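You operate a simulated robot arm through the tools that you are given. There is no shell and no other tool. Be economical: measure what you need, move in short steps, check, and stop when the job is done.

You run a simulated robot arm. Do the job below in one go: nothing can be reset, and whatever is moved stays where it is left.

JOB
Put the roller that says "exit" from the top of the side bench on the teal mat. Take the red probe on the left end of the gear bench and put it away on the top of the repair bench. Put one of the black gears from the top of the repair bench on the long red tray. Fetch the brown gear and set it on the top of the grey workbench. Fetch the motor marked "A2" from the top of the blue cube and set it on the white job card there. Put the toner bottle marked "yellow" from the top of the grey bench in the black fuser cradle and the toner bottle labelled "cyan" on the top of the grey workbench. Any order will do. Set down upright: motor, toner bottle.

The check looks at the end state, three seconds after you hand in, the way a careful person would. Anything else that was tipped, shoved, dropped, spilled or broken makes it a failure.

ROBOT AND FRAMES
A 7-joint arm with a two-finger parallel gripper on a trunk, on a base that drives. Base frame: it is fixed to the floor where the robot stands at the start and does not move with it; the origin is under the middle of the robot, x ahead of it, y to its left, z up; the surface under the hand at the start is at about z = 840. Lengths are in mm, angles in degrees, forces in N, time in s.
Its first joint turns from -166.0 to 166.0 degrees. Places, roughly: black fuser cradle (34x14 cm) [-2140, 1520, 820]; black gear [-4250, 1750, 750]; brown gear [-5250, 1750, 750]; job card [-4500, 0, 750]; long red tray [-500, 1500, 750]; motor [-4250, -250, 750]; red probe (3x3x11 cm) [-1100, -1000, 900]; roller [750, -250, 750]; teal mat (42x25 cm) [680, -2680, 920]; toner bottle [-1000, 1750, 1000]; top of the grey workbench (201x18 cm) [-2520, 1780, 820]; top of the repair bench [-4500, 1700, 800]. Payload 1.57 kg.
The tool frame sits at the grasp point between the pads (the TCP): z along the fingers, y along the line on which they close. The tips reach 30 mm beyond it. The gripper opens to 80 mm. The fingers are 17 mm wide and 12 mm thick; the gripper's body (40 by 82 mm) begins 80 mm behind the TCP.
Orientation is told as [roll, pitch, yaw] about the base's x, y, z axes, in that order, counted from this pose: with the fingers straight down and closing along the base's y, the tool's x points along the base's -x, its y along +y and its z along -z.

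CONTROLS
- The arm moves only by the tool play_rows. Its argument "plan" is a list of rows, each a list of 3 entries, a list of its own where there are three numbers: the gripper command, from -1 (fully open) to 1 (shut), values between in proportion, then the shift along the base's x, y, z in cm, then the turn, a rotation vector about the base's x, y, z in degrees. In form: [[gripper, [x, y, z], [ax, ay, az]], ...]. A call has 1 to 10 rows; each row shifts and turns the commanded pose from where the row before left it. A row lasts 0.2 s, in which the tool goes at most 50 mm and 8.6 degrees; a call with a longer step from one row to the next is refused whole, and so is a gripper value outside its range. Where a pose cannot be reached the arm comes as near as it can. A force on the tool above 40 N (or 10 N above the force at the start of the call, whichever is more), or a blocked arm, ends the call early, and 0.2 s more pass. Each finger travels about 153 mm/s and halts on what it meets, pressing with about 43 N; the grip force reading is that of the motor and also rises with nothing between the fingers. The clock runs only during rows and for 0.2 s after the last one: add rows that do not move to give the fingers time. The reply holds the time, the measured pose of the TCP, the force on the tool along the base axes, the opening and the grip force, in the units named above and with some noise, with the torque about the TCP (base axes, N m) and any sound that the robot's microphone picked up.
- Cameras (640 x 400 px; columns grow to the right, rows downward): "scene" is now at [-13.7, 153.5, 1391.1]; the picture's right is [-0.38, -0.92, 0.00], its down [-0.32, 0.13, -0.94] and it looks along [0.87, -0.36, -0.34] (base axes); focal length 278 px, centre (320, 200). "wrist" rides on the gripper at [72, -7, -122] in the tool frame; the picture's right is [0.09, 1.00, 0.00], its down [-0.84, 0.08, -0.54] and it looks along [-0.54, 0.05, 0.84] (tool axes); focal length 238 px, centre (320, 200).
- get_image(camera): a new picture of that camera. The clock stands still meanwhile.
- steer(legs): drives the robot by 1 to 6 legs, each [ahead, left, turn to the left] in mm, mm and degrees, along the robot's own axes; the way and the turn of a leg run together, so that a leg with both is an arc; at most 1500 mm and 180 degrees a leg. The arm and the cameras ride along, it lands a little off, and it stops where it bumps. It gives what a move gives.
- aim_head(pan, tilt): turns the head with the scene camera to pan (to the left, within 143 degrees either way) and tilt (down, from -29 to 69), counted from straight ahead of the robot. It gives what a move gives.
- point_at(camera, pixels): for up to 12 pixels [column, row] of the newest picture of that camera ("zoom" is the newest enlarged one), the place [x, y, z] in the base frame of the surface seen there, good to about 2 mm. The clock stands still meanwhile.
- close_up(camera, box): a new picture of the part [left, top, right, bottom] of that camera's present view, enlarged. The clock stands still meanwhile.
- close_job(): hands the job in; it is judged then, once.

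Work in short steps. Measure before you move; look again where a grasp or a placing could have gone wrong, and mend it. You have 138 turns and 162 pictures in all, those below and enlarged ones among them. Open the gripper and draw the arm clear of the work before you hand the job in, unless the task says otherwise.

The tools are called after "Call:" as a command line: name --argument value ..., lists and objects as JSON in quotes. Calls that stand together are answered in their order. play_rows: Moves the arm, as the interface text tells. Its arguments: {"type":"object","properties":{"plan":{"type":"array"}},"required":["plan"]} The other tools are called the same way: steer (legs) drives the base; aim_head (pan, tilt) turns the head that bears the scene camera; get_image (camera) takes a picture; point_at (camera, pixels) gives the place of the surface under pixels of a picture; close_up (camera, box) takes an enlarged picture of a part of a camera's view; close_job () hands the job in.

At the start:

```text
t: 0.0
ee_pos: [565.6, -167.4, 1150.1]
tcp_rot: [0.0, 0.1, 0.0]
contact_force: [1.1, 0.0, 1.0]
wrist_torque: [-0.02, -0.02, -0.03]
finger_gap: 80.1
grasp_force: 0.1
robot x, y, heading: [2.5, -0.4, -0.2]
head pan, tilt: [-22.5, 20.2]
```

scene: 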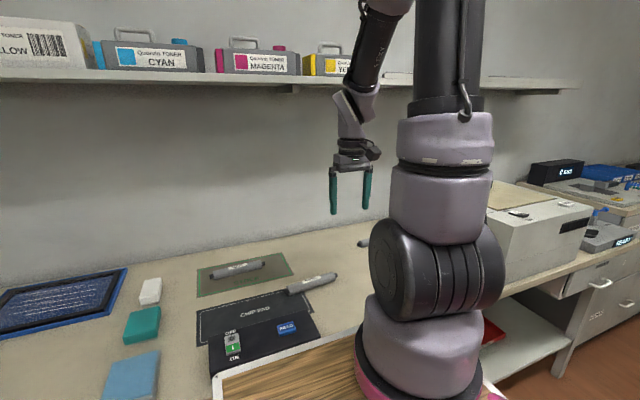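
wrist: 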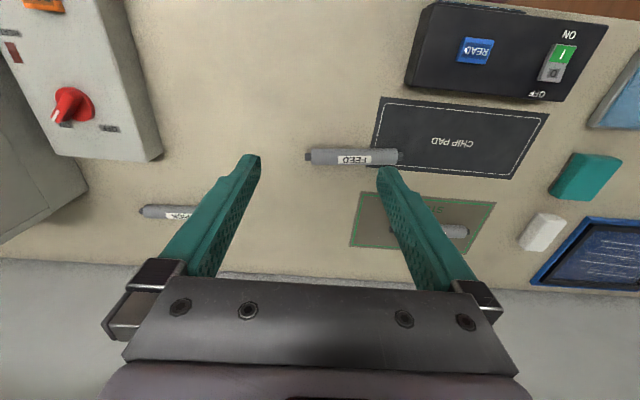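

Three rollers are in the wrist view (FEED at 350,157; others at 168,211 and 455,231). I enlarge them to read the labels.

Call:
close_up --camera "wrist" --box '[120, 190, 220, 252]'

Call:
close_up --camera "scene" --box '[190, 230, 390, 355]'

```text
6.40 times, centred on (170, 221) of wrist
```

zoom: 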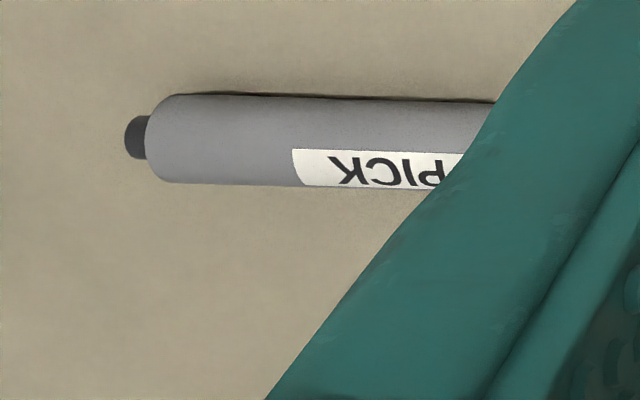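

```text
3.20 times, centred on (290, 292) of scene
```

zoom: 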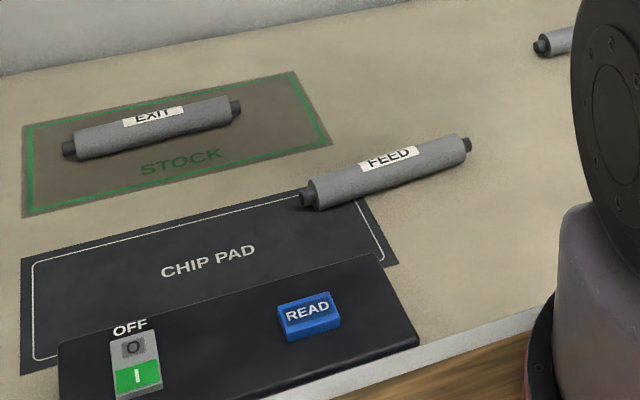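

The EXIT roller lies on the STOCK pad (zoom 70,150 to 238,106). I measure its points and some surfaces around it.

Call:
point_at --camera "zoom" --pixels '[[95, 140], [155, 125], [212, 112], [68, 150], [236, 107], [180, 180], [390, 170], [305, 196], [335, 300], [550, 45]]'

Call:
get_image --camera "scene"

```text
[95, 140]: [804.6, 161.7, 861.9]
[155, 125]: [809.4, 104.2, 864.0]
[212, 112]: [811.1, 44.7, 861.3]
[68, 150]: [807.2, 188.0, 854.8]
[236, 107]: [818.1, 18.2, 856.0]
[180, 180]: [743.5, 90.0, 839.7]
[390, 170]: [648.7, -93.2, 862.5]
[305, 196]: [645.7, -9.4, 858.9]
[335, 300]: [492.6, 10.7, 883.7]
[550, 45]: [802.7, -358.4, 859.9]
```

```text
157 pictures are left
```

scene: 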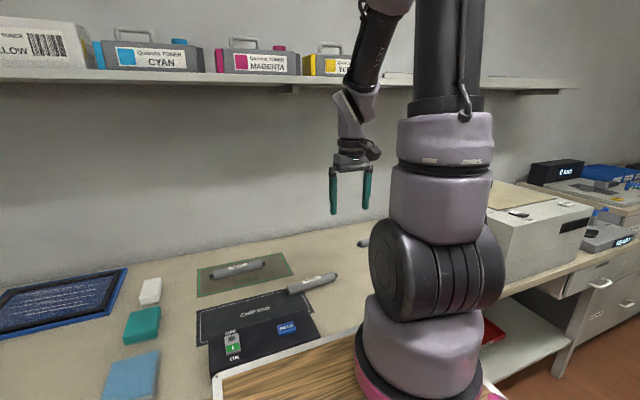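

The roller runs nearly along y, centred at about (812,103), with its top at z≈865. I check where the shelf and wall are before reaching.

Call:
point_at --camera "scene" --pixels '[[300, 78], [300, 86], [150, 78], [250, 180], [60, 75], [150, 60]]'

Call:
aim_head --pan -90 --tilt 20

Call:
get_image --camera "scene"

```text
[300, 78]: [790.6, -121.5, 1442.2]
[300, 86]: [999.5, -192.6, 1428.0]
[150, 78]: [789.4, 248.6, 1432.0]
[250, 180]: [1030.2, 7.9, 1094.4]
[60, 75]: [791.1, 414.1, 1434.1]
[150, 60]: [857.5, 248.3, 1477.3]
```

```text
t: 1.4
ee_pos: [566.2, -167.6, 1148.8]
tcp_rot: [0.1, 0.0, 0.0]
contact_force: [0.7, -0.3, -0.7]
wrist_torque: [0.0, 0.0, 0.01]
finger_gap: 79.8
grasp_force: 0.0
robot x, y, heading: [-0.6, 0.1, 0.3]
head pan, tilt: [-90.0, 20.0]
```

```text
156 pictures are left
```

scene: 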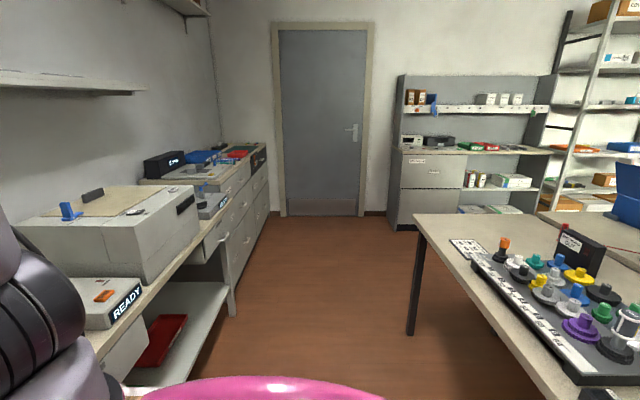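

The shelf edge is at x=790, z≈1430, so there's clearance. I move above the roller while turning -86° and then view from the wrist.

Call:
play_rows --plan '[[-1, [2.46, 2.7, -1.5], [0, 0, -8.59]], [-1, [2.46, 2.7, -1.5], [0, 0, -8.59]], [-1, [2.46, 2.7, -1.5], [0, 0, -8.59]], [-1, [2.46, 2.7, -1.5], [0, 0, -8.59]], [-1, [2.46, 2.7, -1.5], [0, 0, -8.59]], [-1, [2.46, 2.7, -1.5], [0, 0, -8.59]], [-1, [2.46, 2.7, -1.5], [0, 0, -8.59]], [-1, [2.46, 2.7, -1.5], [0, 0, -8.59]], [-1, [2.46, 2.7, -1.5], [0, 0, -8.59]], [-1, [2.46, 2.7, -1.5], [0, 0, -8.59]]]'

Call:
get_image --camera "wrist"

```text
t: 3.6
ee_pos: [811.3, 100.9, 997.8]
tcp_rot: [0.0, 0.0, -86.1]
contact_force: [-0.2, -0.7, 0.1]
wrist_torque: [0.03, -0.02, -0.01]
finger_gap: 80.0
grasp_force: 0.0
robot x, y, heading: [2.4, -1.5, -0.1]
head pan, tilt: [-90.0, 20.0]
```

```text
155 pictures are left
```

wrist: 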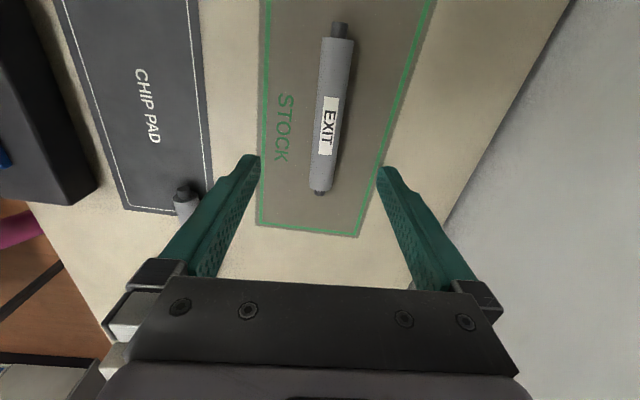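

The roller shows clearly from (339,30) to (320,190). I measure both edges to get its axis.

Call:
point_at --camera "wrist" --pixels '[[338, 60], [329, 125], [323, 175], [320, 192], [339, 28]]'

```text
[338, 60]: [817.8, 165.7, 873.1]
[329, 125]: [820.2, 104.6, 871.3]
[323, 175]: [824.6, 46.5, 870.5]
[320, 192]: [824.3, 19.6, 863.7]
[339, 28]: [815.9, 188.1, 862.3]
```

Roller axis at (820.5,104), top 872, bench 840. I go down to TCP z≈874 and grip.

Call:
play_rows --plan '[[-1, [0.45, 0.15, -3.1], [0, 0, 0]], [-1, [0.45, 0.15, -3.1], [0, 0, 0]], [-1, [0, 0, -3.1], [0, 0, 0]], [-1, [0, 0, -3.0], [0, 0, 0]], [-1, [0, 0, 0], [0, 0, 0]], [1, [0, 0, 0], [0, 0, 0]], [1, [0, 0, 0], [0, 0, 0]], [1, [0, 0, 0], [0, 0, 0]]]'

```text
t: 5.4
ee_pos: [818.4, 105.0, 873.6]
tcp_rot: [0.0, 0.0, -85.9]
contact_force: [0.0, -0.1, 0.3]
wrist_torque: [-0.02, 0.01, 0.02]
finger_gap: 29.2
grasp_force: 39.2
robot x, y, heading: [0.1, 0.9, -0.0]
head pan, tilt: [-90.0, 20.0]
```

Gripped at 29 mm. I lift and draw the arm back toward the starting pose.

Call:
play_rows --plan '[[1, [0, 0, 4.5], [0, 0, 0]], [1, [0, 0, 4.5], [0, 0, 0]], [1, [0, 0, 4.5], [0, 0, 0]], [1, [-2, -1, 4], [0, 0, 0]], [1, [-3.5, -1.5, 3], [0, 0, 0]], [1, [-4, -1.5, 2.5], [0, 0, 0]], [1, [-4, -1.5, 2.5], [0, 0, 0]], [1, [-4, -1.5, 2.5], [0, 0, 0]], [1, [-4, -1.5, 2.5], [0, 0, 0]], [1, [-4, -1.5, 2], [0, 0, 0]]]'

Call:
get_image --camera "wrist"

Call:
point_at --camera "scene" --pixels '[[235, 310], [270, 180], [245, 152], [180, 260], [420, 225], [160, 165], [390, 230], [225, 150]]'

```text
t: 7.6
ee_pos: [565.1, 5.4, 1200.7]
tcp_rot: [0.0, -0.1, -85.9]
contact_force: [0.6, 0.1, -0.8]
wrist_torque: [-0.04, 0.05, 0.0]
finger_gap: 28.9
grasp_force: 39.3
robot x, y, heading: [3.3, 3.1, 0.2]
head pan, tilt: [-90.0, 20.0]
```

```text
154 pictures are left
```

wrist: 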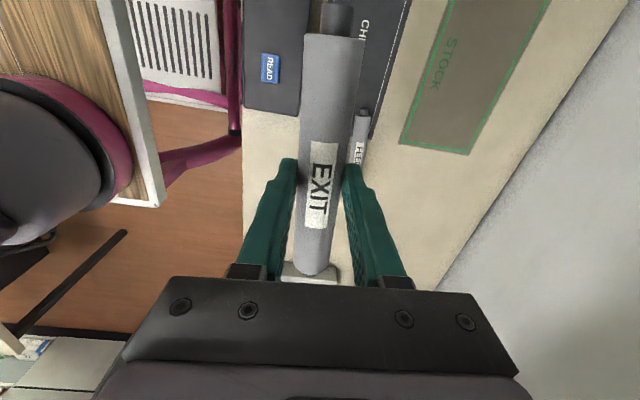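

```text
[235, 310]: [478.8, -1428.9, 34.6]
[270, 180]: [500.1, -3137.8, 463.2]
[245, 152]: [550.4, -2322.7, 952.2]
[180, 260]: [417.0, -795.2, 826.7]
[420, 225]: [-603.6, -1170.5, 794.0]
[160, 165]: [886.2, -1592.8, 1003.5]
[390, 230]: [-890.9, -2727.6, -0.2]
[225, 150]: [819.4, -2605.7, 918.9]
```

The roller is firmly held. The lane along x=0 looks clear, with cabinet fronts at x≥410 and the gear bench at x≤-600. I drive right to y≈-2680 and look at the mat.

Call:
steer --legs '[[0, -1340, 0], [0, -1340, 0]]'

Call:
aim_head --pan -10 --tilt 35

Call:
get_image --camera "scene"

Call:
get_image --camera "wrist"

```text
t: 20.6
ee_pos: [539.3, -2684.3, 1199.4]
tcp_rot: [0.0, 0.1, -87.0]
contact_force: [-0.3, -0.3, -0.7]
wrist_torque: [-0.02, 0.01, 0.0]
finger_gap: 29.4
grasp_force: 39.3
robot x, y, heading: [-23.8, -2678.0, -1.3]
head pan, tilt: [-90.0, 20.0]
```

```text
t: 22.1
ee_pos: [539.6, -2685.5, 1201.1]
tcp_rot: [0.0, 0.0, -87.1]
contact_force: [-0.2, 0.0, -0.6]
wrist_torque: [0.0, -0.01, -0.01]
finger_gap: 29.2
grasp_force: 39.2
robot x, y, heading: [-23.2, -2679.3, -1.2]
head pan, tilt: [-10.0, 35.0]
```

```text
153 pictures are left
```

scene: 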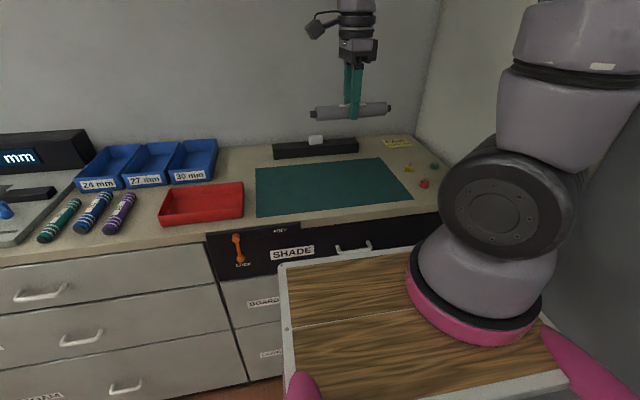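

```text
152 pictures are left
```

wrist: 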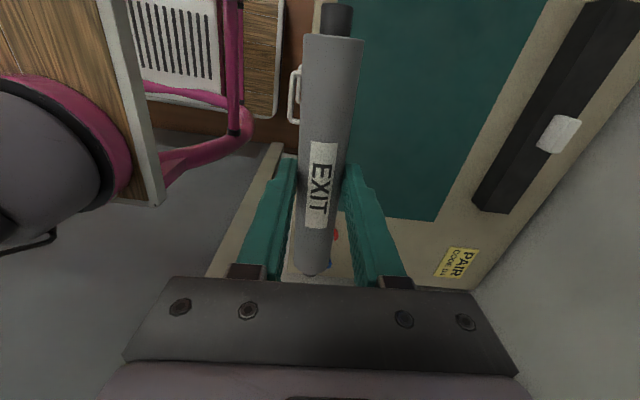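

The teal mat is at scene (255-412, 158-215) and is empty. I measure its corners.

Call:
point_at --camera "scene" --pixels '[[258, 213], [410, 198], [378, 160], [257, 168], [325, 186], [320, 140], [300, 255], [422, 183], [230, 210]]'

```text
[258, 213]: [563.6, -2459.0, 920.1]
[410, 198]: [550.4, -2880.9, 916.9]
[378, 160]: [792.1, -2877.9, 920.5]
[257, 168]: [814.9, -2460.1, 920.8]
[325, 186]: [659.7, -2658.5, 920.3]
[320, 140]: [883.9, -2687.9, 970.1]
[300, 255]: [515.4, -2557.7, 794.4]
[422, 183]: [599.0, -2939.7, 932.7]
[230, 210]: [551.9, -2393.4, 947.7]
```

Mat spans x 557–805, y -2880 to -2460, z 920. I lower the roller to its centre, with TCP at 954.5, the same height over the surface as at the grasp.

Call:
play_rows --plan '[[1, [3.5, 0.4, -2.5], [0, 0, 0]], [1, [3.5, 0.4, -3], [0, 0, 0]], [1, [3.5, 0.4, -3], [0, 0, 0]], [1, [3.5, 0.3, -3.5], [0, 0, 0]], [1, [0, 0, -3.5], [0, 0, 0]], [1, [0, 0, -3.5], [0, 0, 0]], [1, [0, 0, -2.6], [0, 0, 0]], [1, [0, 0, -1.8], [0, 0, 0]], [1, [0, 0, -0.5], [0, 0, 0]], [1, [0, 0, 0], [0, 0, 0]]]'

```text
t: 24.3
ee_pos: [679.9, -2670.8, 960.3]
tcp_rot: [0.1, 0.0, -87.1]
contact_force: [0.4, -0.2, -1.5]
wrist_torque: [0.03, 0.01, 0.01]
finger_gap: 29.3
grasp_force: 38.8
robot x, y, heading: [-25.4, -2677.1, -1.0]
head pan, tilt: [-10.0, 35.0]
```

About 5 mm remains, so I ease down, watch the force, and open gently.

Call:
play_rows --plan '[[1, [0, 0, -0.3], [0, 0, 0]], [1, [0, 0, -0.25], [0, 0, 0]], [1, [0, 0, 0], [0, 0, 0]]]'

```text
t: 25.1
ee_pos: [680.1, -2668.3, 956.0]
tcp_rot: [-0.1, 0.0, -87.1]
contact_force: [0.3, -0.2, -2.3]
wrist_torque: [0.02, -0.01, 0.0]
finger_gap: 29.0
grasp_force: 38.8
robot x, y, heading: [-24.8, -2679.6, -1.5]
head pan, tilt: [-10.0, 35.0]
```

Nearly there. I lower 1.2 mm more, open in steps, and rise.

Call:
play_rows --plan '[[1, [0, 0, -0.12], [0, 0, 0]], [0.2, [0, 0, 0], [0, 0, 0]], [0, [0, 0, 0], [0, 0, 0]], [-0.5, [0, 0, 0], [0, 0, 0]], [-1, [0, 0, 0], [0, 0, 0]], [-1, [0, 0, 4], [0, 0, 0]], [-1, [0, 0, 5], [0, 0, 0]], [-1, [0, 0, 5], [0, 0, 0]], [-1, [-3, 0, 5], [0, 0, 0]], [-1, [-5, 0, 0], [0, 0, 0]]]'

Call:
get_image --camera "scene"

```text
refused: row 9 steps farther than a row can; nothing moved
```

```text
151 pictures are left
```

scene: 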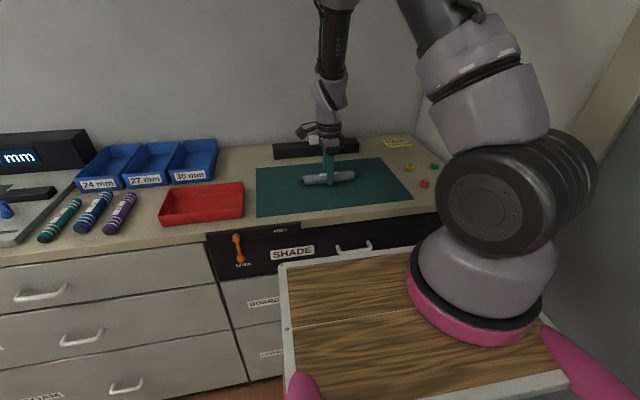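

One row was too long, so I resend with shorter steps.

Call:
play_rows --plan '[[1, [0, 0, -0.12], [0, 0, 0]], [0.2, [0, 0, 0], [0, 0, 0]], [0, [0, 0, 0], [0, 0, 0]], [-0.5, [0, 0, 0], [0, 0, 0]], [-1, [0, 0, 0], [0, 0, 0]], [-1, [0, 0, 4], [0, 0, 0]], [-1, [0, 0, 4.9], [0, 0, 0]], [-1, [0, 0, 4.9], [0, 0, 0]], [-1, [-2, 0, 4.4], [0, 0, 0]], [-1, [-3, 0, 3.8], [0, 0, 0]]]'

Call:
get_image --camera "scene"

Call:
aim_head --pan -140 --tilt 15

Call:
get_image --camera "scene"

```text
t: 27.3
ee_pos: [629.8, -2668.1, 1173.5]
tcp_rot: [-0.1, 0.0, -87.0]
contact_force: [0.3, 0.0, -0.9]
wrist_torque: [0.0, 0.08, -0.02]
finger_gap: 79.9
grasp_force: 0.0
robot x, y, heading: [-24.4, -2682.6, -1.2]
head pan, tilt: [-10.0, 35.0]
```

```text
150 pictures are left
```

scene: 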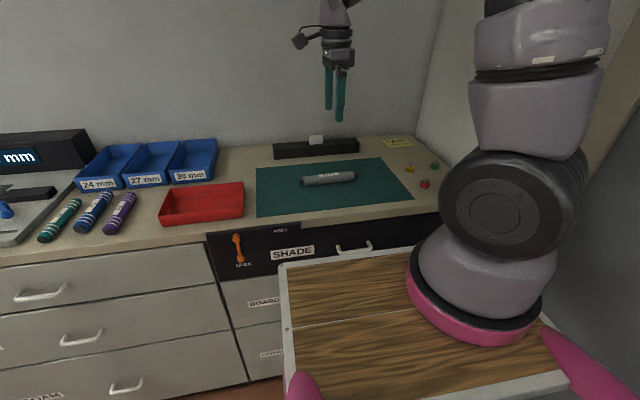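

```text
t: 29.4
ee_pos: [628.8, -2668.8, 1174.6]
tcp_rot: [0.0, 0.1, -87.0]
contact_force: [0.5, 0.0, -1.7]
wrist_torque: [0.0, 0.0, 0.01]
finger_gap: 80.1
grasp_force: 0.0
robot x, y, heading: [-25.8, -2676.7, -1.5]
head pan, tilt: [-140.0, 15.0]
```

```text
149 pictures are left
```

scene: 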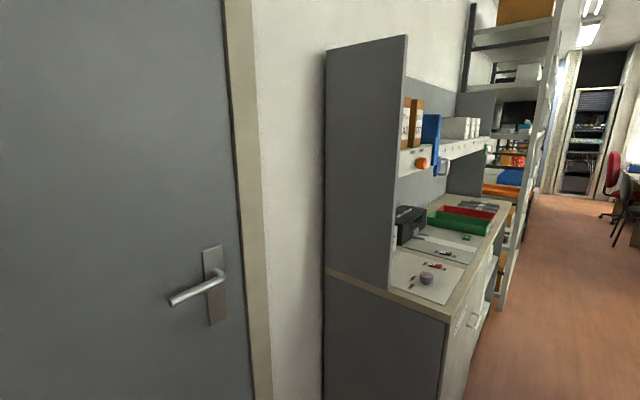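

The roller lies on the mat. Before driving I check how far the robot's own deck reaches, using a steep look ahead and the corner sizes.

Call:
aim_head --pan -25 --tilt 60

Call:
get_image --camera "scene"

```text
t: 31.4
ee_pos: [628.8, -2668.5, 1174.9]
tcp_rot: [0.0, 0.1, -87.1]
contact_force: [0.3, -0.5, -0.1]
wrist_torque: [-0.01, 0.0, 0.01]
finger_gap: 79.9
grasp_force: 0.1
robot x, y, heading: [-25.9, -2681.5, -1.2]
head pan, tilt: [-25.0, 60.0]
```

```text
148 pictures are left
```

scene: 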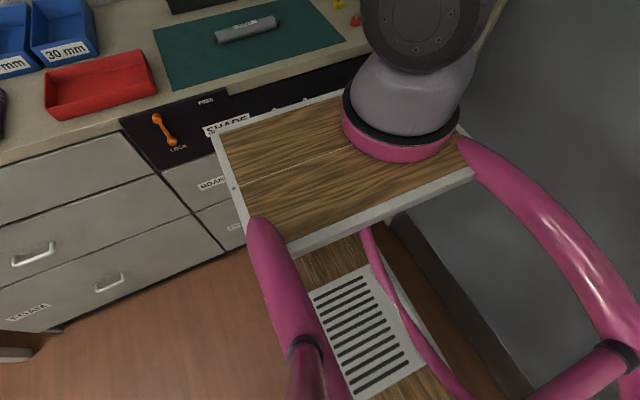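

Call:
point_at --camera "scene" --pixels '[[222, 135], [235, 200], [250, 180], [290, 238], [465, 172], [350, 235], [305, 345], [300, 120], [560, 380], [620, 350]]'

```text
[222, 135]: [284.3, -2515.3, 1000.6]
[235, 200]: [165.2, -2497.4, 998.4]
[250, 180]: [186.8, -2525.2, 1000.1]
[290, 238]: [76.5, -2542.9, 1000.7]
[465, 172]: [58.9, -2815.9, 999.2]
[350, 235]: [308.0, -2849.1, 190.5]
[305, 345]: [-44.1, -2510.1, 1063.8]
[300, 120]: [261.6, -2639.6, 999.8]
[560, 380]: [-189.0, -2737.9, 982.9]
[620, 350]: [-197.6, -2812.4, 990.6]
```

The deck is at z=1000 within 310 mm ahead. I drive back up to y≈-1800, turn left to face +y, and look at the gear bench.

Call:
steer --legs '[[-80, 850, 0], [0, 0, 90]]'

Call:
aim_head --pan 50 --tilt 22

Call:
get_image --camera "scene"

```text
t: 39.7
ee_pos: [-94.4, -1174.5, 1174.9]
tcp_rot: [0.0, 0.0, 2.7]
contact_force: [0.2, 1.1, 0.3]
wrist_torque: [0.01, -0.01, 0.01]
finger_gap: 80.1
grasp_force: 0.0
robot x, y, heading: [-86.7, -1826.4, 88.7]
head pan, tilt: [-25.0, 60.0]
```

```text
t: 41.2
ee_pos: [-93.1, -1175.2, 1174.8]
tcp_rot: [-0.1, 0.1, 2.9]
contact_force: [-0.5, 0.3, -0.6]
wrist_torque: [0.02, 0.02, 0.01]
finger_gap: 79.9
grasp_force: 0.1
robot x, y, heading: [-85.0, -1825.0, 88.8]
head pan, tilt: [50.0, 22.0]
```

```text
147 pictures are left
```

scene: 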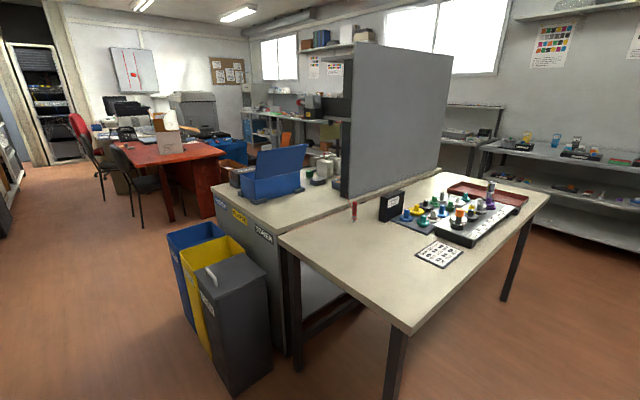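

The red probe stands at (354,210) near the partition. I measure it and the bench, bins and partition.

Call:
point_at --camera "scene" --pixels '[[354, 205], [354, 214], [354, 220], [400, 325], [282, 238], [548, 195], [225, 300], [345, 190], [390, 205], [440, 250], [300, 360], [450, 170]]'

Call:
close_up --camera "scene" --box '[330, 180, 410, 230]'

```text
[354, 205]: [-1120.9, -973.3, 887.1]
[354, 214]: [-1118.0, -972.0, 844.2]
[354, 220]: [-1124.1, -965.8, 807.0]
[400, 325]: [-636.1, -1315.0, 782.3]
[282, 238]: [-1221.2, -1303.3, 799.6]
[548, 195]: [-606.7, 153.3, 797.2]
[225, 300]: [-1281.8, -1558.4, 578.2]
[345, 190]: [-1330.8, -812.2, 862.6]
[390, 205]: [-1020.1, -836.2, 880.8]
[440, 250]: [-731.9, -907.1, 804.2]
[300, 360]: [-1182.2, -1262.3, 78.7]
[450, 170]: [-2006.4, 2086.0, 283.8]
```

```text
8.00 times, centred on (370, 205) of scene
```

zoom: 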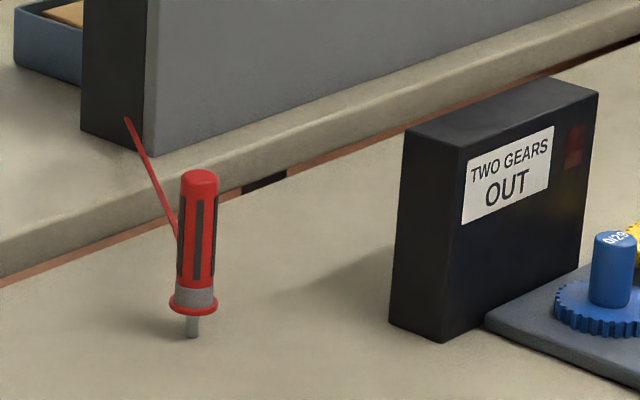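

The probe stands at (-1120,-972), top ≈895, with a thin red line behind it that I'll examine. I drive to the bench's front side at y≈-970 and turn to face -x.

Call:
steer --legs '[[855, 0, 0], [0, 0, 90], [120, 0, 0]]'

Call:
aim_head --pan 0 --tilt 28

Call:
get_image --camera "scene"

Call:
get_image --camera "wrist"

```text
t: 50.5
ee_pos: [-840.9, -974.8, 1175.0]
tcp_rot: [0.1, 0.0, 93.5]
contact_force: [0.9, 0.1, -0.1]
wrist_torque: [-0.03, -0.01, -0.03]
finger_gap: 80.1
grasp_force: 0.1
robot x, y, heading: [-185.3, -961.7, 179.1]
head pan, tilt: [50.0, 22.0]
```

```text
t: 51.7
ee_pos: [-839.3, -974.3, 1174.0]
tcp_rot: [0.0, 0.0, 93.4]
contact_force: [-0.3, 1.2, 0.1]
wrist_torque: [0.04, 0.05, 0.01]
finger_gap: 80.1
grasp_force: 0.2
robot x, y, heading: [-183.3, -960.7, 179.5]
head pan, tilt: [0.0, 28.0]
```

```text
145 pictures are left
```

scene: 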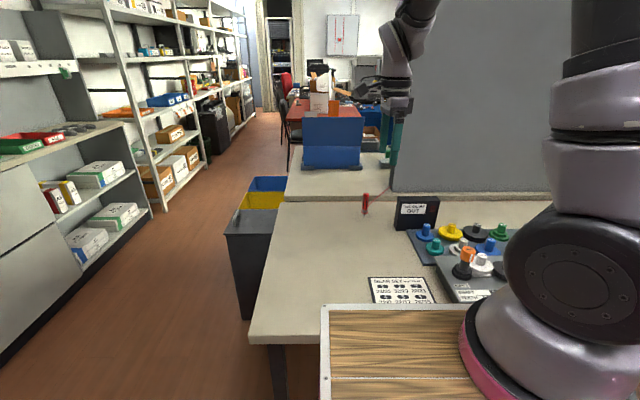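

```text
144 pictures are left
```

wrist: 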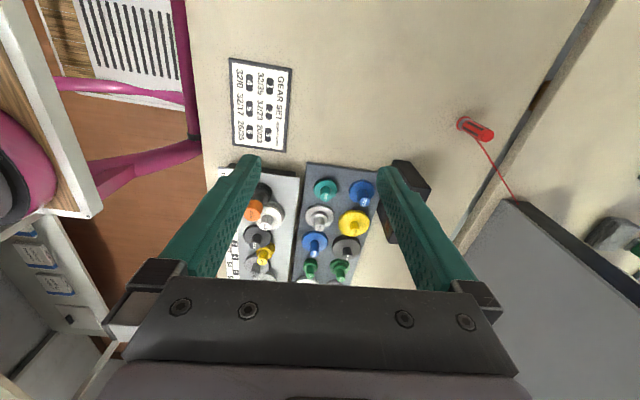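

A red lead runs from the probe (478,130) to the partition's end (515,197). I zoom in on both.

Call:
close_up --camera "wrist" --box '[440, 100, 560, 220]'

Call:
close_up --camera "scene" --box '[345, 160, 425, 220]'

Call:
point_at --camera "zoom" --pixels '[[165, 320], [165, 380], [250, 280], [330, 235]]'

```text
3.33 times, centred on (500, 160) of wrist
```

zoom: 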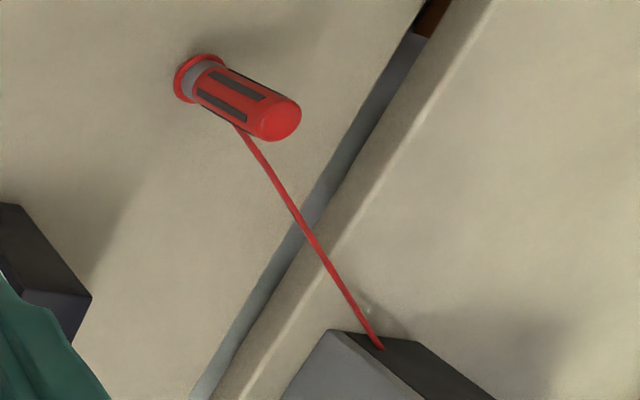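

```text
6.67 times, centred on (385, 190) of scene
```

zoom: 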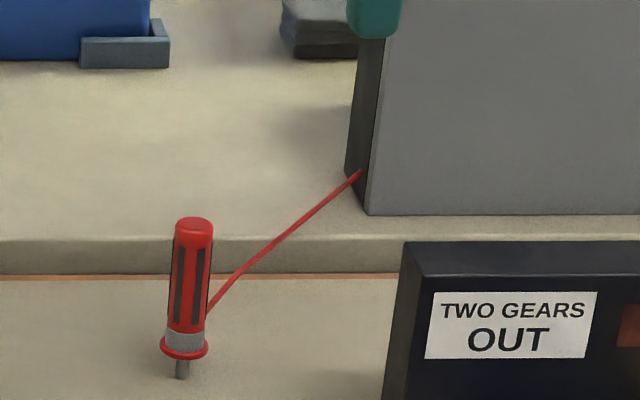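

```text
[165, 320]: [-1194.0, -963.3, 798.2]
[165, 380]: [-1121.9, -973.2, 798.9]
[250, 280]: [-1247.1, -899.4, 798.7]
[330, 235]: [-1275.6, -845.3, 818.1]
```

The lead ties the probe to the partition's end, attached low on the handle. I measure the handle top and sides precisely.

Call:
point_at --camera "zoom" --pixels '[[194, 222], [192, 280], [184, 352], [182, 370], [210, 308], [300, 225], [360, 172]]'

Call:
point_at --camera "wrist" --pixels '[[492, 134], [485, 133], [512, 195]]'

```text
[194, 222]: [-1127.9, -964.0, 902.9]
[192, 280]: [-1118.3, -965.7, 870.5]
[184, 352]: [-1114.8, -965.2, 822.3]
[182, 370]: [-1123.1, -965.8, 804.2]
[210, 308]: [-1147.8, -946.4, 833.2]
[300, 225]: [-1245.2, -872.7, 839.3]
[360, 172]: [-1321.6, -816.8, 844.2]
```

```text
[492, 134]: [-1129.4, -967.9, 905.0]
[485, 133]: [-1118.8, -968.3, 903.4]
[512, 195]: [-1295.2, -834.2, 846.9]
```

Handle axis at (-1128,-966), top 904, lead at z≈833. I move above it while turning +48° so the fingers close across the lead's direction.

Call:
play_rows --plan '[[-1, [-3.62, 0.1, -1.7], [0, 0, 6]], [-1, [-3.62, 0.1, -1.7], [0, 0, 6]], [-1, [-3.62, 0.1, -1.7], [0, 0, 6]], [-1, [-3.62, 0.1, -1.7], [0, 0, 6]], [-1, [-3.62, 0.1, -1.7], [0, 0, 6]], [-1, [-3.62, 0.1, -1.7], [0, 0, 6]], [-1, [-3.62, 0.1, -1.7], [0, 0, 6]], [-1, [-3.62, 0.1, -1.7], [0, 0, 6]], [-1, [0, 0, 0], [0, 0, 0]]]'

Call:
get_image --camera "wrist"

```text
t: 53.7
ee_pos: [-1130.7, -967.9, 1038.6]
tcp_rot: [0.0, 0.0, 141.5]
contact_force: [-0.7, 0.5, 0.1]
wrist_torque: [0.01, 0.01, 0.03]
finger_gap: 80.1
grasp_force: 0.1
robot x, y, heading: [-182.7, -962.0, 179.1]
head pan, tilt: [0.0, 28.0]
```

```text
141 pictures are left
```

wrist: 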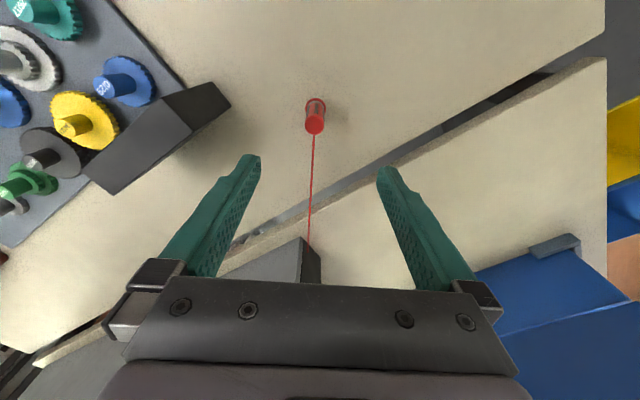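

The probe (316,120) is centred between the fingers and the lead leaves between them. I descend to TCP z≈886 and close.

Call:
play_rows --plan '[[-1, [0.1, 0.1, -3.8], [0, 0, 0]], [-1, [0.1, 0.1, -3.8], [0, 0, 0]], [-1, [0, 0, -3.8], [0, 0, 0]], [-1, [0, 0, -3.8], [0, 0, 0]], [-1, [0, 0, 0], [0, 0, 0]], [1, [0, 0, 0], [0, 0, 0]], [1, [0, 0, 0], [0, 0, 0]], [1, [0, 0, 0], [0, 0, 0]]]'

Call:
get_image --camera "wrist"

```text
t: 55.5
ee_pos: [-1126.5, -964.3, 888.8]
tcp_rot: [0.0, 0.0, 141.3]
contact_force: [0.1, -0.4, 0.5]
wrist_torque: [-0.04, 0.01, 0.02]
finger_gap: 22.2
grasp_force: 35.4
robot x, y, heading: [-186.4, -959.7, 179.3]
head pan, tilt: [0.0, 28.0]
```

```text
140 pictures are left
```

wrist: 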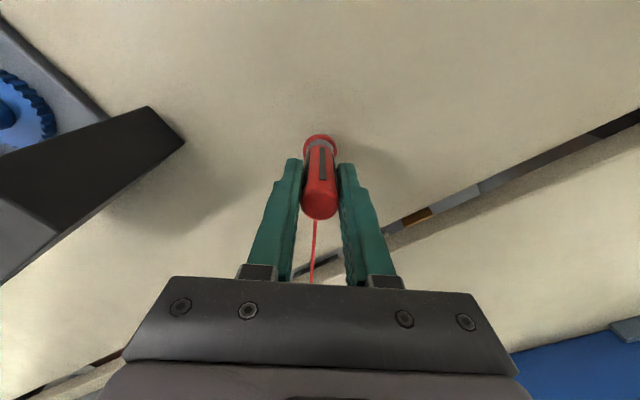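

Gripped at 22 mm. I lift gently straight up 40 mm and look at the lead and the force.

Call:
play_rows --plan '[[1, [0, 0, 1], [0, 0, 0]], [1, [0, 0, 1.5], [0, 0, 0]], [1, [0, 0, 1.5], [0, 0, 0]], [1, [0, 0, 0], [0, 0, 0]]]'

Call:
close_up --camera "scene" --box '[325, 130, 445, 220]'

```text
t: 56.5
ee_pos: [-1128.0, -964.3, 927.1]
tcp_rot: [0.0, -0.1, 141.4]
contact_force: [0.5, 0.0, -0.5]
wrist_torque: [0.03, -0.05, 0.01]
finger_gap: 22.0
grasp_force: 34.8
robot x, y, heading: [-185.3, -958.8, 178.9]
head pan, tilt: [0.0, 28.0]
```

```text
4.44 times, centred on (385, 175) of scene
```

zoom: 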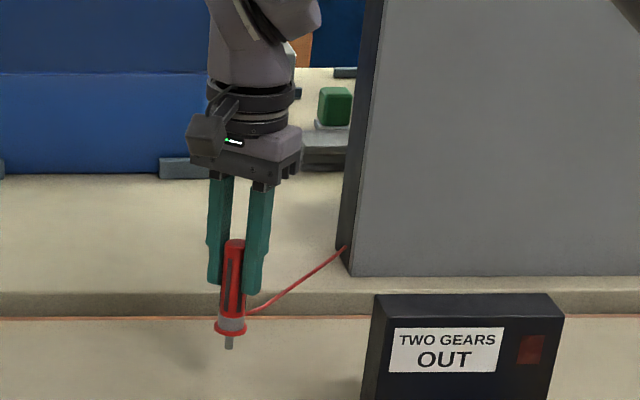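

The lead follows with no load yet. I draw away from the partition in small steps and watch the force.

Call:
play_rows --plan '[[1, [1, -0.5, 1], [0, 0, 0]], [1, [1.5, -0.5, 1], [0, 0, 0]], [1, [1.5, -0.5, 1], [0, 0, 0]], [1, [1.5, -0.5, 1], [0, 0, 0]], [1, [0, 0, 0], [0, 0, 0]]]'

Call:
close_up --camera "scene" --box '[325, 130, 445, 220]'

```text
t: 57.7
ee_pos: [-1072.6, -985.6, 967.4]
tcp_rot: [0.0, 0.0, 141.4]
contact_force: [-0.2, -0.6, -0.4]
wrist_torque: [0.01, 0.01, -0.03]
finger_gap: 21.2
grasp_force: 34.3
robot x, y, heading: [-181.9, -961.8, 179.1]
head pan, tilt: [0.0, 28.0]
```

```text
4.44 times, centred on (385, 175) of scene
```

zoom: 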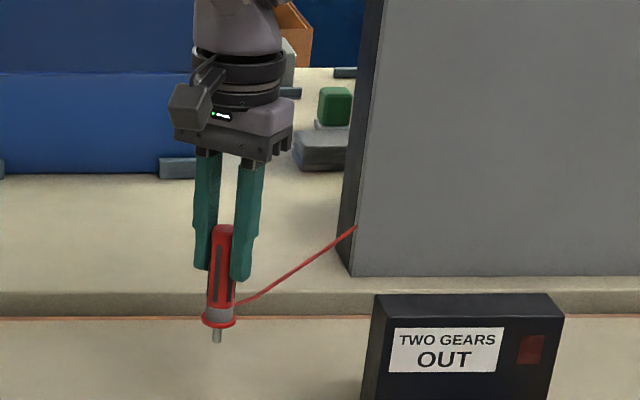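

The lead's visible end shifts along the partition edge, so its anchor is behind the partition. I check the wrist view for where it goes.

Call:
get_image --camera "wrist"

Call:
get_image --camera "scene"

```text
137 pictures are left
```

wrist: 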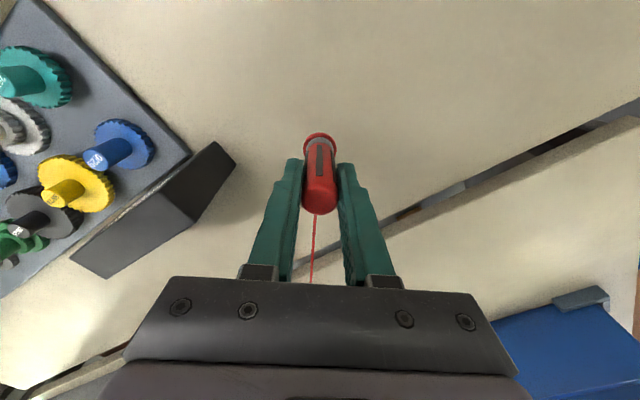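

```text
136 pictures are left
```

scene: 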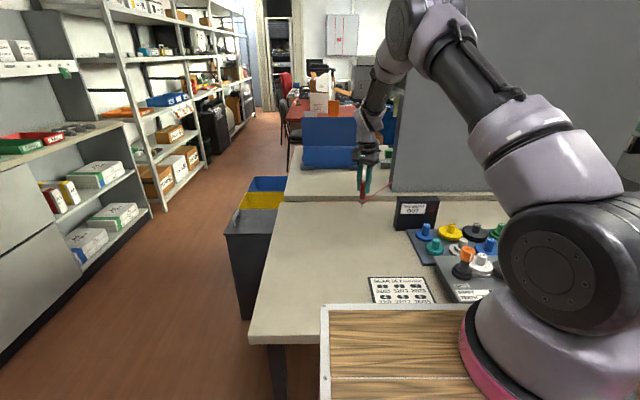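

I want to see behind the partition before pulling. I shift the hand +y and up, then strafe the base toward -y so the hand stays about in place while the camera gains an angle.

Call:
play_rows --plan '[[1, [0, 0, 3.5], [0, 0, 0]], [1, [0, 0, 3.5], [0, 0, 0]], [1, [0.6, 4.2, 0], [0, 0, 0]], [1, [0.6, 4.2, 0], [0, 0, 0]], [1, [0.6, 4.2, 0], [0, 0, 0]], [1, [0.6, 4.2, 0], [0, 0, 0]], [1, [0.6, 4.2, 0], [0, 0, 0]]]'

Call:
steer --legs '[[0, 350, 0]]'

Call:
aim_head --pan -8 --tilt 20

Call:
get_image --camera "scene"

```text
t: 59.3
ee_pos: [-1043.3, -775.9, 1038.2]
tcp_rot: [-0.1, 0.0, 141.5]
contact_force: [0.8, -0.4, -1.1]
wrist_torque: [0.06, -0.03, 0.02]
finger_gap: 21.3
grasp_force: 34.7
robot x, y, heading: [-181.4, -962.3, 179.5]
head pan, tilt: [0.0, 28.0]
```

```text
t: 61.6
ee_pos: [-1047.7, -1126.6, 1038.5]
tcp_rot: [0.1, 0.0, 141.4]
contact_force: [0.1, 0.0, -0.1]
wrist_torque: [0.01, 0.01, 0.06]
finger_gap: 21.2
grasp_force: 34.5
robot x, y, heading: [-188.5, -1312.5, 179.1]
head pan, tilt: [0.0, 28.0]
```

```text
t: 62.2
ee_pos: [-1046.9, -1126.4, 1038.6]
tcp_rot: [0.0, 0.0, 141.3]
contact_force: [-0.4, -0.2, -1.1]
wrist_torque: [-0.01, -0.03, 0.01]
finger_gap: 21.0
grasp_force: 34.3
robot x, y, heading: [-191.4, -1313.6, 179.1]
head pan, tilt: [-8.0, 20.0]
```

```text
135 pictures are left
```

scene: 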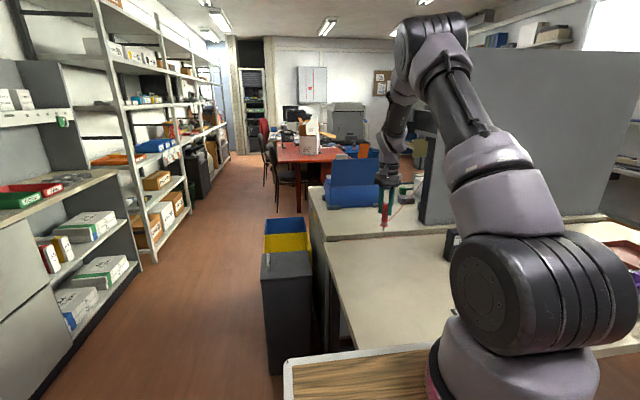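

Let me zoom in on the hand and the lead.

Call:
close_up --camera "scene" --box '[350, 140, 450, 240]'

Call:
get_image --camera "wrist"

```text
4.00 times, centred on (400, 190) of scene
```

zoom: 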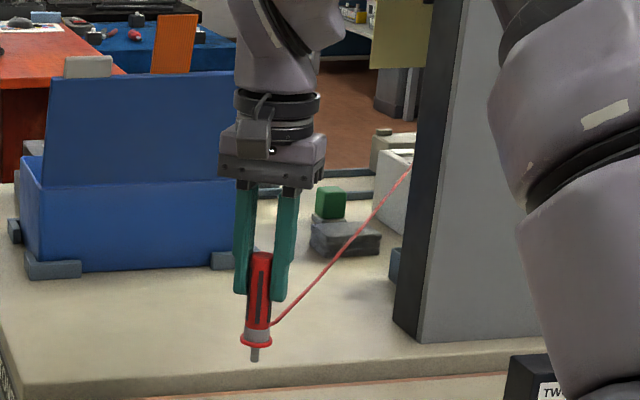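

```text
133 pictures are left
```

wrist: 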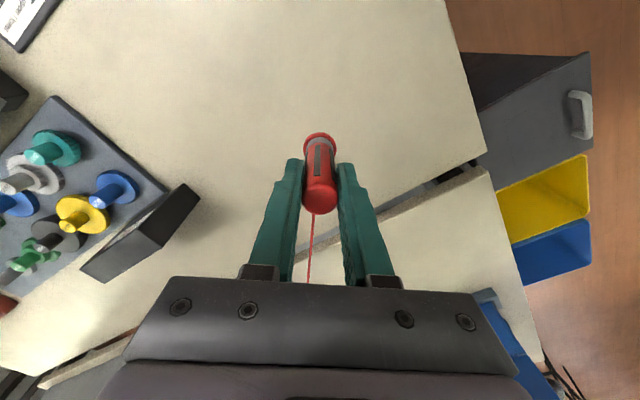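

Behind the partition the lead rises toward a white device at zoom (395,190). No load yet, so I strafe another 300 mm to see it.

Call:
steer --legs '[[0, 300, 0]]'

Call:
close_up --camera "scene" --box '[350, 120, 470, 240]'

```text
t: 64.3
ee_pos: [-1050.7, -1424.3, 1039.3]
tcp_rot: [-0.1, -0.1, 141.3]
contact_force: [-0.6, 0.9, -0.6]
wrist_torque: [0.0, 0.02, 0.01]
finger_gap: 21.0
grasp_force: 34.2
robot x, y, heading: [-195.3, -1609.3, 179.1]
head pan, tilt: [-8.0, 20.0]
```

```text
3.33 times, centred on (410, 180) of scene
```

zoom: 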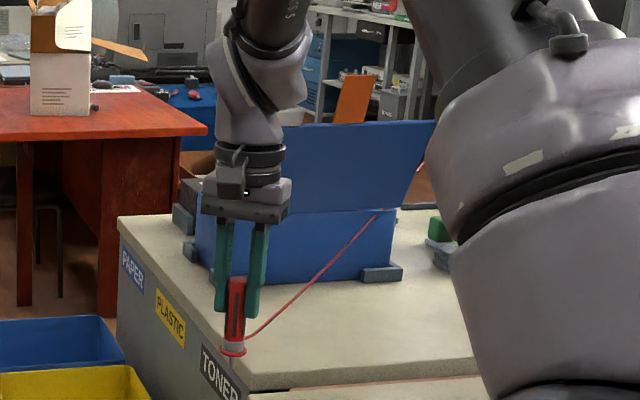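

The line extrapolates to about (-4500,1650,1070), so the lead is fixed at the repair bench and pays out freely. Going there shortens it. I raise and retract the hand, then drive back toward +y past the gear bench.

Call:
play_rows --plan '[[1, [2, -1, 2.5], [0, 0, 0]], [1, [2.5, -2, 2.5], [0, 0, 0]], [1, [2.5, -3, 2.5], [0, 0, 0]], [1, [2.5, -3, 2.5], [0, 0, 0]], [1, [2.5, -3, 2], [0, 0, 0]], [1, [2.5, -3, 2], [0, 0, 0]], [1, [3, -2, 2], [0, 0, 0]], [1, [3, -2, 0], [0, 0, 0]]]'

Call:
steer --legs '[[-130, 0, 0], [0, -1200, 0], [0, -1200, 0]]'

Call:
get_image --camera "scene"

Call:
close_up --camera "wrist" --box '[160, 60, 480, 300]'

```text
t: 66.1
ee_pos: [-845.7, -1613.6, 1197.4]
tcp_rot: [-0.2, 0.0, 141.3]
contact_force: [-0.6, 0.1, 0.0]
wrist_torque: [0.0, -0.02, -0.01]
finger_gap: 21.3
grasp_force: 34.6
robot x, y, heading: [-193.0, -1613.4, 179.1]
head pan, tilt: [-8.0, 20.0]
```

```text
t: 78.8
ee_pos: [-719.0, 785.7, 1197.4]
tcp_rot: [0.0, 0.0, 142.1]
contact_force: [0.7, 0.0, -0.4]
wrist_torque: [0.02, 0.01, 0.0]
finger_gap: 21.0
grasp_force: 34.2
robot x, y, heading: [-64.6, 794.8, -180.1]
head pan, tilt: [-8.0, 20.0]
```

```text
131 pictures are left
```

scene: 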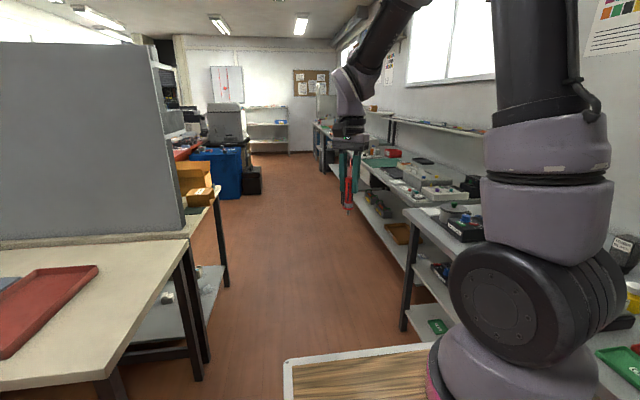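

```text
1.67 times, centred on (320, 180) of wrist
```

zoom: 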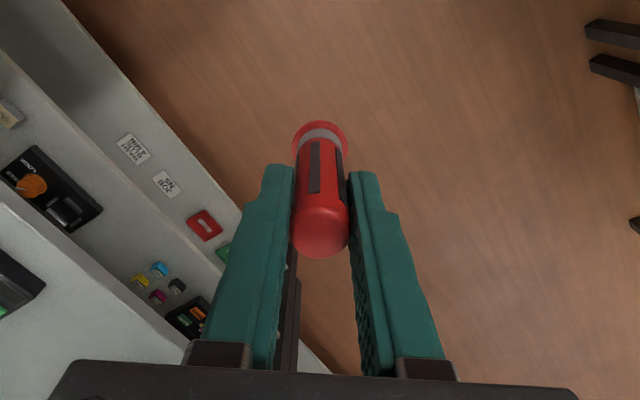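

The corridor ahead is open. The lead isn't visible now, so I zoom in on the probe and measure the corridor edges.

Call:
close_up --camera "scene" --box '[310, 120, 390, 220]'

Call:
point_at --camera "scene" --pixels '[[412, 215], [407, 260], [365, 165], [230, 280], [208, 375], [195, 195], [240, 190], [320, 130], [255, 185], [430, 205], [395, 190]]'

```text
4.00 times, centred on (350, 170) of scene
```

zoom: 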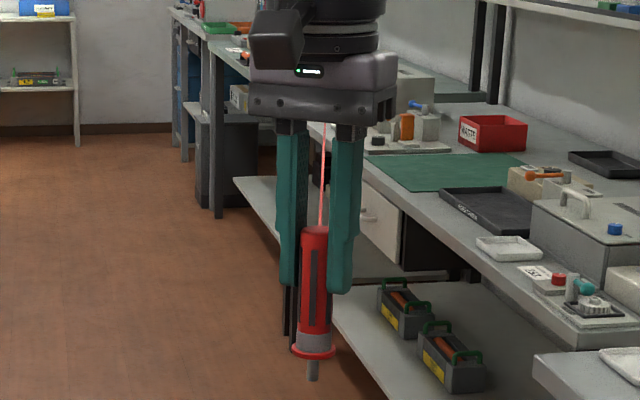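

```text
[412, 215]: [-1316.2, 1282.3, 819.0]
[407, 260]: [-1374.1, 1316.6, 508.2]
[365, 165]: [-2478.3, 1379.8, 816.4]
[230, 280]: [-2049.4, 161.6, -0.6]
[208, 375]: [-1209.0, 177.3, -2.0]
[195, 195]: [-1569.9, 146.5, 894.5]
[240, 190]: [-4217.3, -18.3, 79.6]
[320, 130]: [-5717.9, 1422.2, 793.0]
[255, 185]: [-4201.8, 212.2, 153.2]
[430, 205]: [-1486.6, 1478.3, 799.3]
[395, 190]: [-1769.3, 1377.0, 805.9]
```

The lead is still on the probe and leads ahead. The corridor is y 180–1280, so I drive straight to x≈-4450.

Call:
steer --legs '[[1460, 0, 0], [1460, 0, 0], [1460, 0, 0]]'

Call:
aim_head --pan -80 --tilt 28

Call:
get_image --camera "scene"

Call:
aim_head --pan 80 --tilt 25

Call:
get_image --camera "scene"

```text
t: 99.7
ee_pos: [-5085.0, 626.5, 1197.9]
tcp_rot: [0.0, 0.0, 144.9]
contact_force: [-0.4, -0.9, -0.8]
wrist_torque: [-0.02, 0.0, 0.01]
finger_gap: 21.2
grasp_force: 34.1
robot x, y, heading: [-4432.5, 669.3, -177.3]
head pan, tilt: [-8.0, 20.0]
```

```text
t: 101.1
ee_pos: [-5085.5, 625.4, 1196.5]
tcp_rot: [0.0, 0.0, 144.8]
contact_force: [1.4, -0.1, -0.2]
wrist_torque: [0.01, -0.01, -0.02]
finger_gap: 21.2
grasp_force: 34.6
robot x, y, heading: [-4436.3, 672.0, -176.9]
head pan, tilt: [-80.0, 28.0]
```

```text
128 pictures are left
```

scene: 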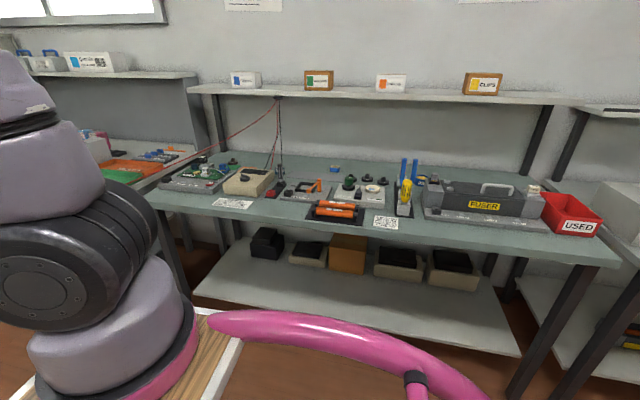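

```text
t: 103.6
ee_pos: [-5084.2, 624.6, 1197.5]
tcp_rot: [0.1, 0.1, 145.0]
contact_force: [0.7, 0.0, 0.4]
wrist_torque: [-0.01, 0.04, -0.01]
finger_gap: 21.1
grasp_force: 34.0
robot x, y, heading: [-4434.3, 667.4, -177.1]
head pan, tilt: [80.0, 25.0]
```

```text
127 pictures are left
```

scene: 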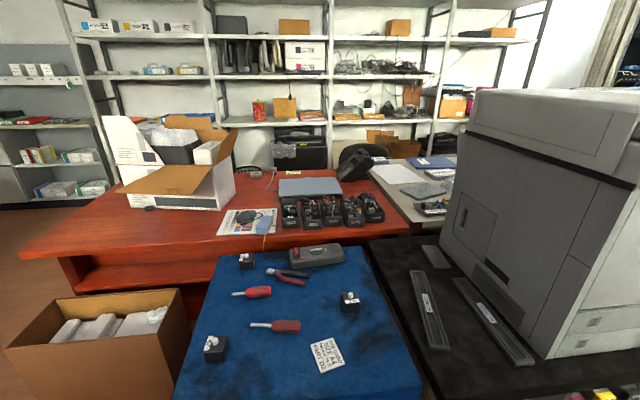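

The repair bench's leads hang from a hook on its shelf, and the blue cube with motors lies behind the robot. I turn right to face the repair bench.

Call:
steer --legs '[[0, 0, -93]]'

Call:
aim_head --pan 0 --tilt 30

Call:
get_image --camera "scene"

```text
t: 105.6
ee_pos: [-5032.0, 926.7, 1197.8]
tcp_rot: [-0.1, 0.0, 117.9]
contact_force: [-0.4, 0.5, -0.7]
wrist_torque: [-0.02, 0.0, -0.02]
finger_gap: 20.8
grasp_force: 34.4
robot x, y, heading: [-4434.2, 669.1, 155.9]
head pan, tilt: [80.0, 25.0]
stopped in leg 1: the robot was blocked; the commanded pose is now the measured one
```

```text
t: 107.1
ee_pos: [-5032.0, 925.9, 1196.0]
tcp_rot: [0.0, 0.0, 117.8]
contact_force: [0.2, 0.3, -0.5]
wrist_torque: [-0.02, -0.01, 0.04]
finger_gap: 20.6
grasp_force: 34.3
robot x, y, heading: [-4433.4, 667.2, 155.7]
head pan, tilt: [0.0, 30.0]
```

```text
126 pictures are left
```

scene: 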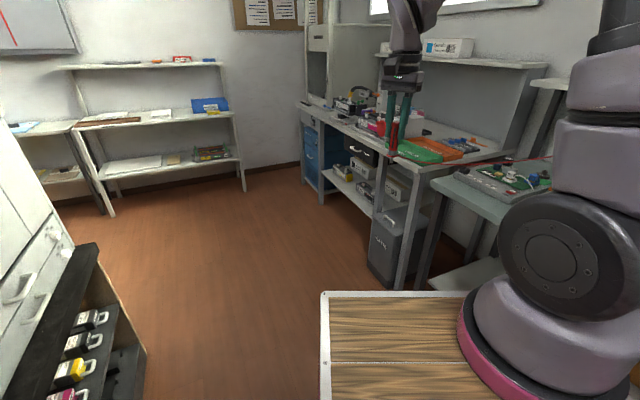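

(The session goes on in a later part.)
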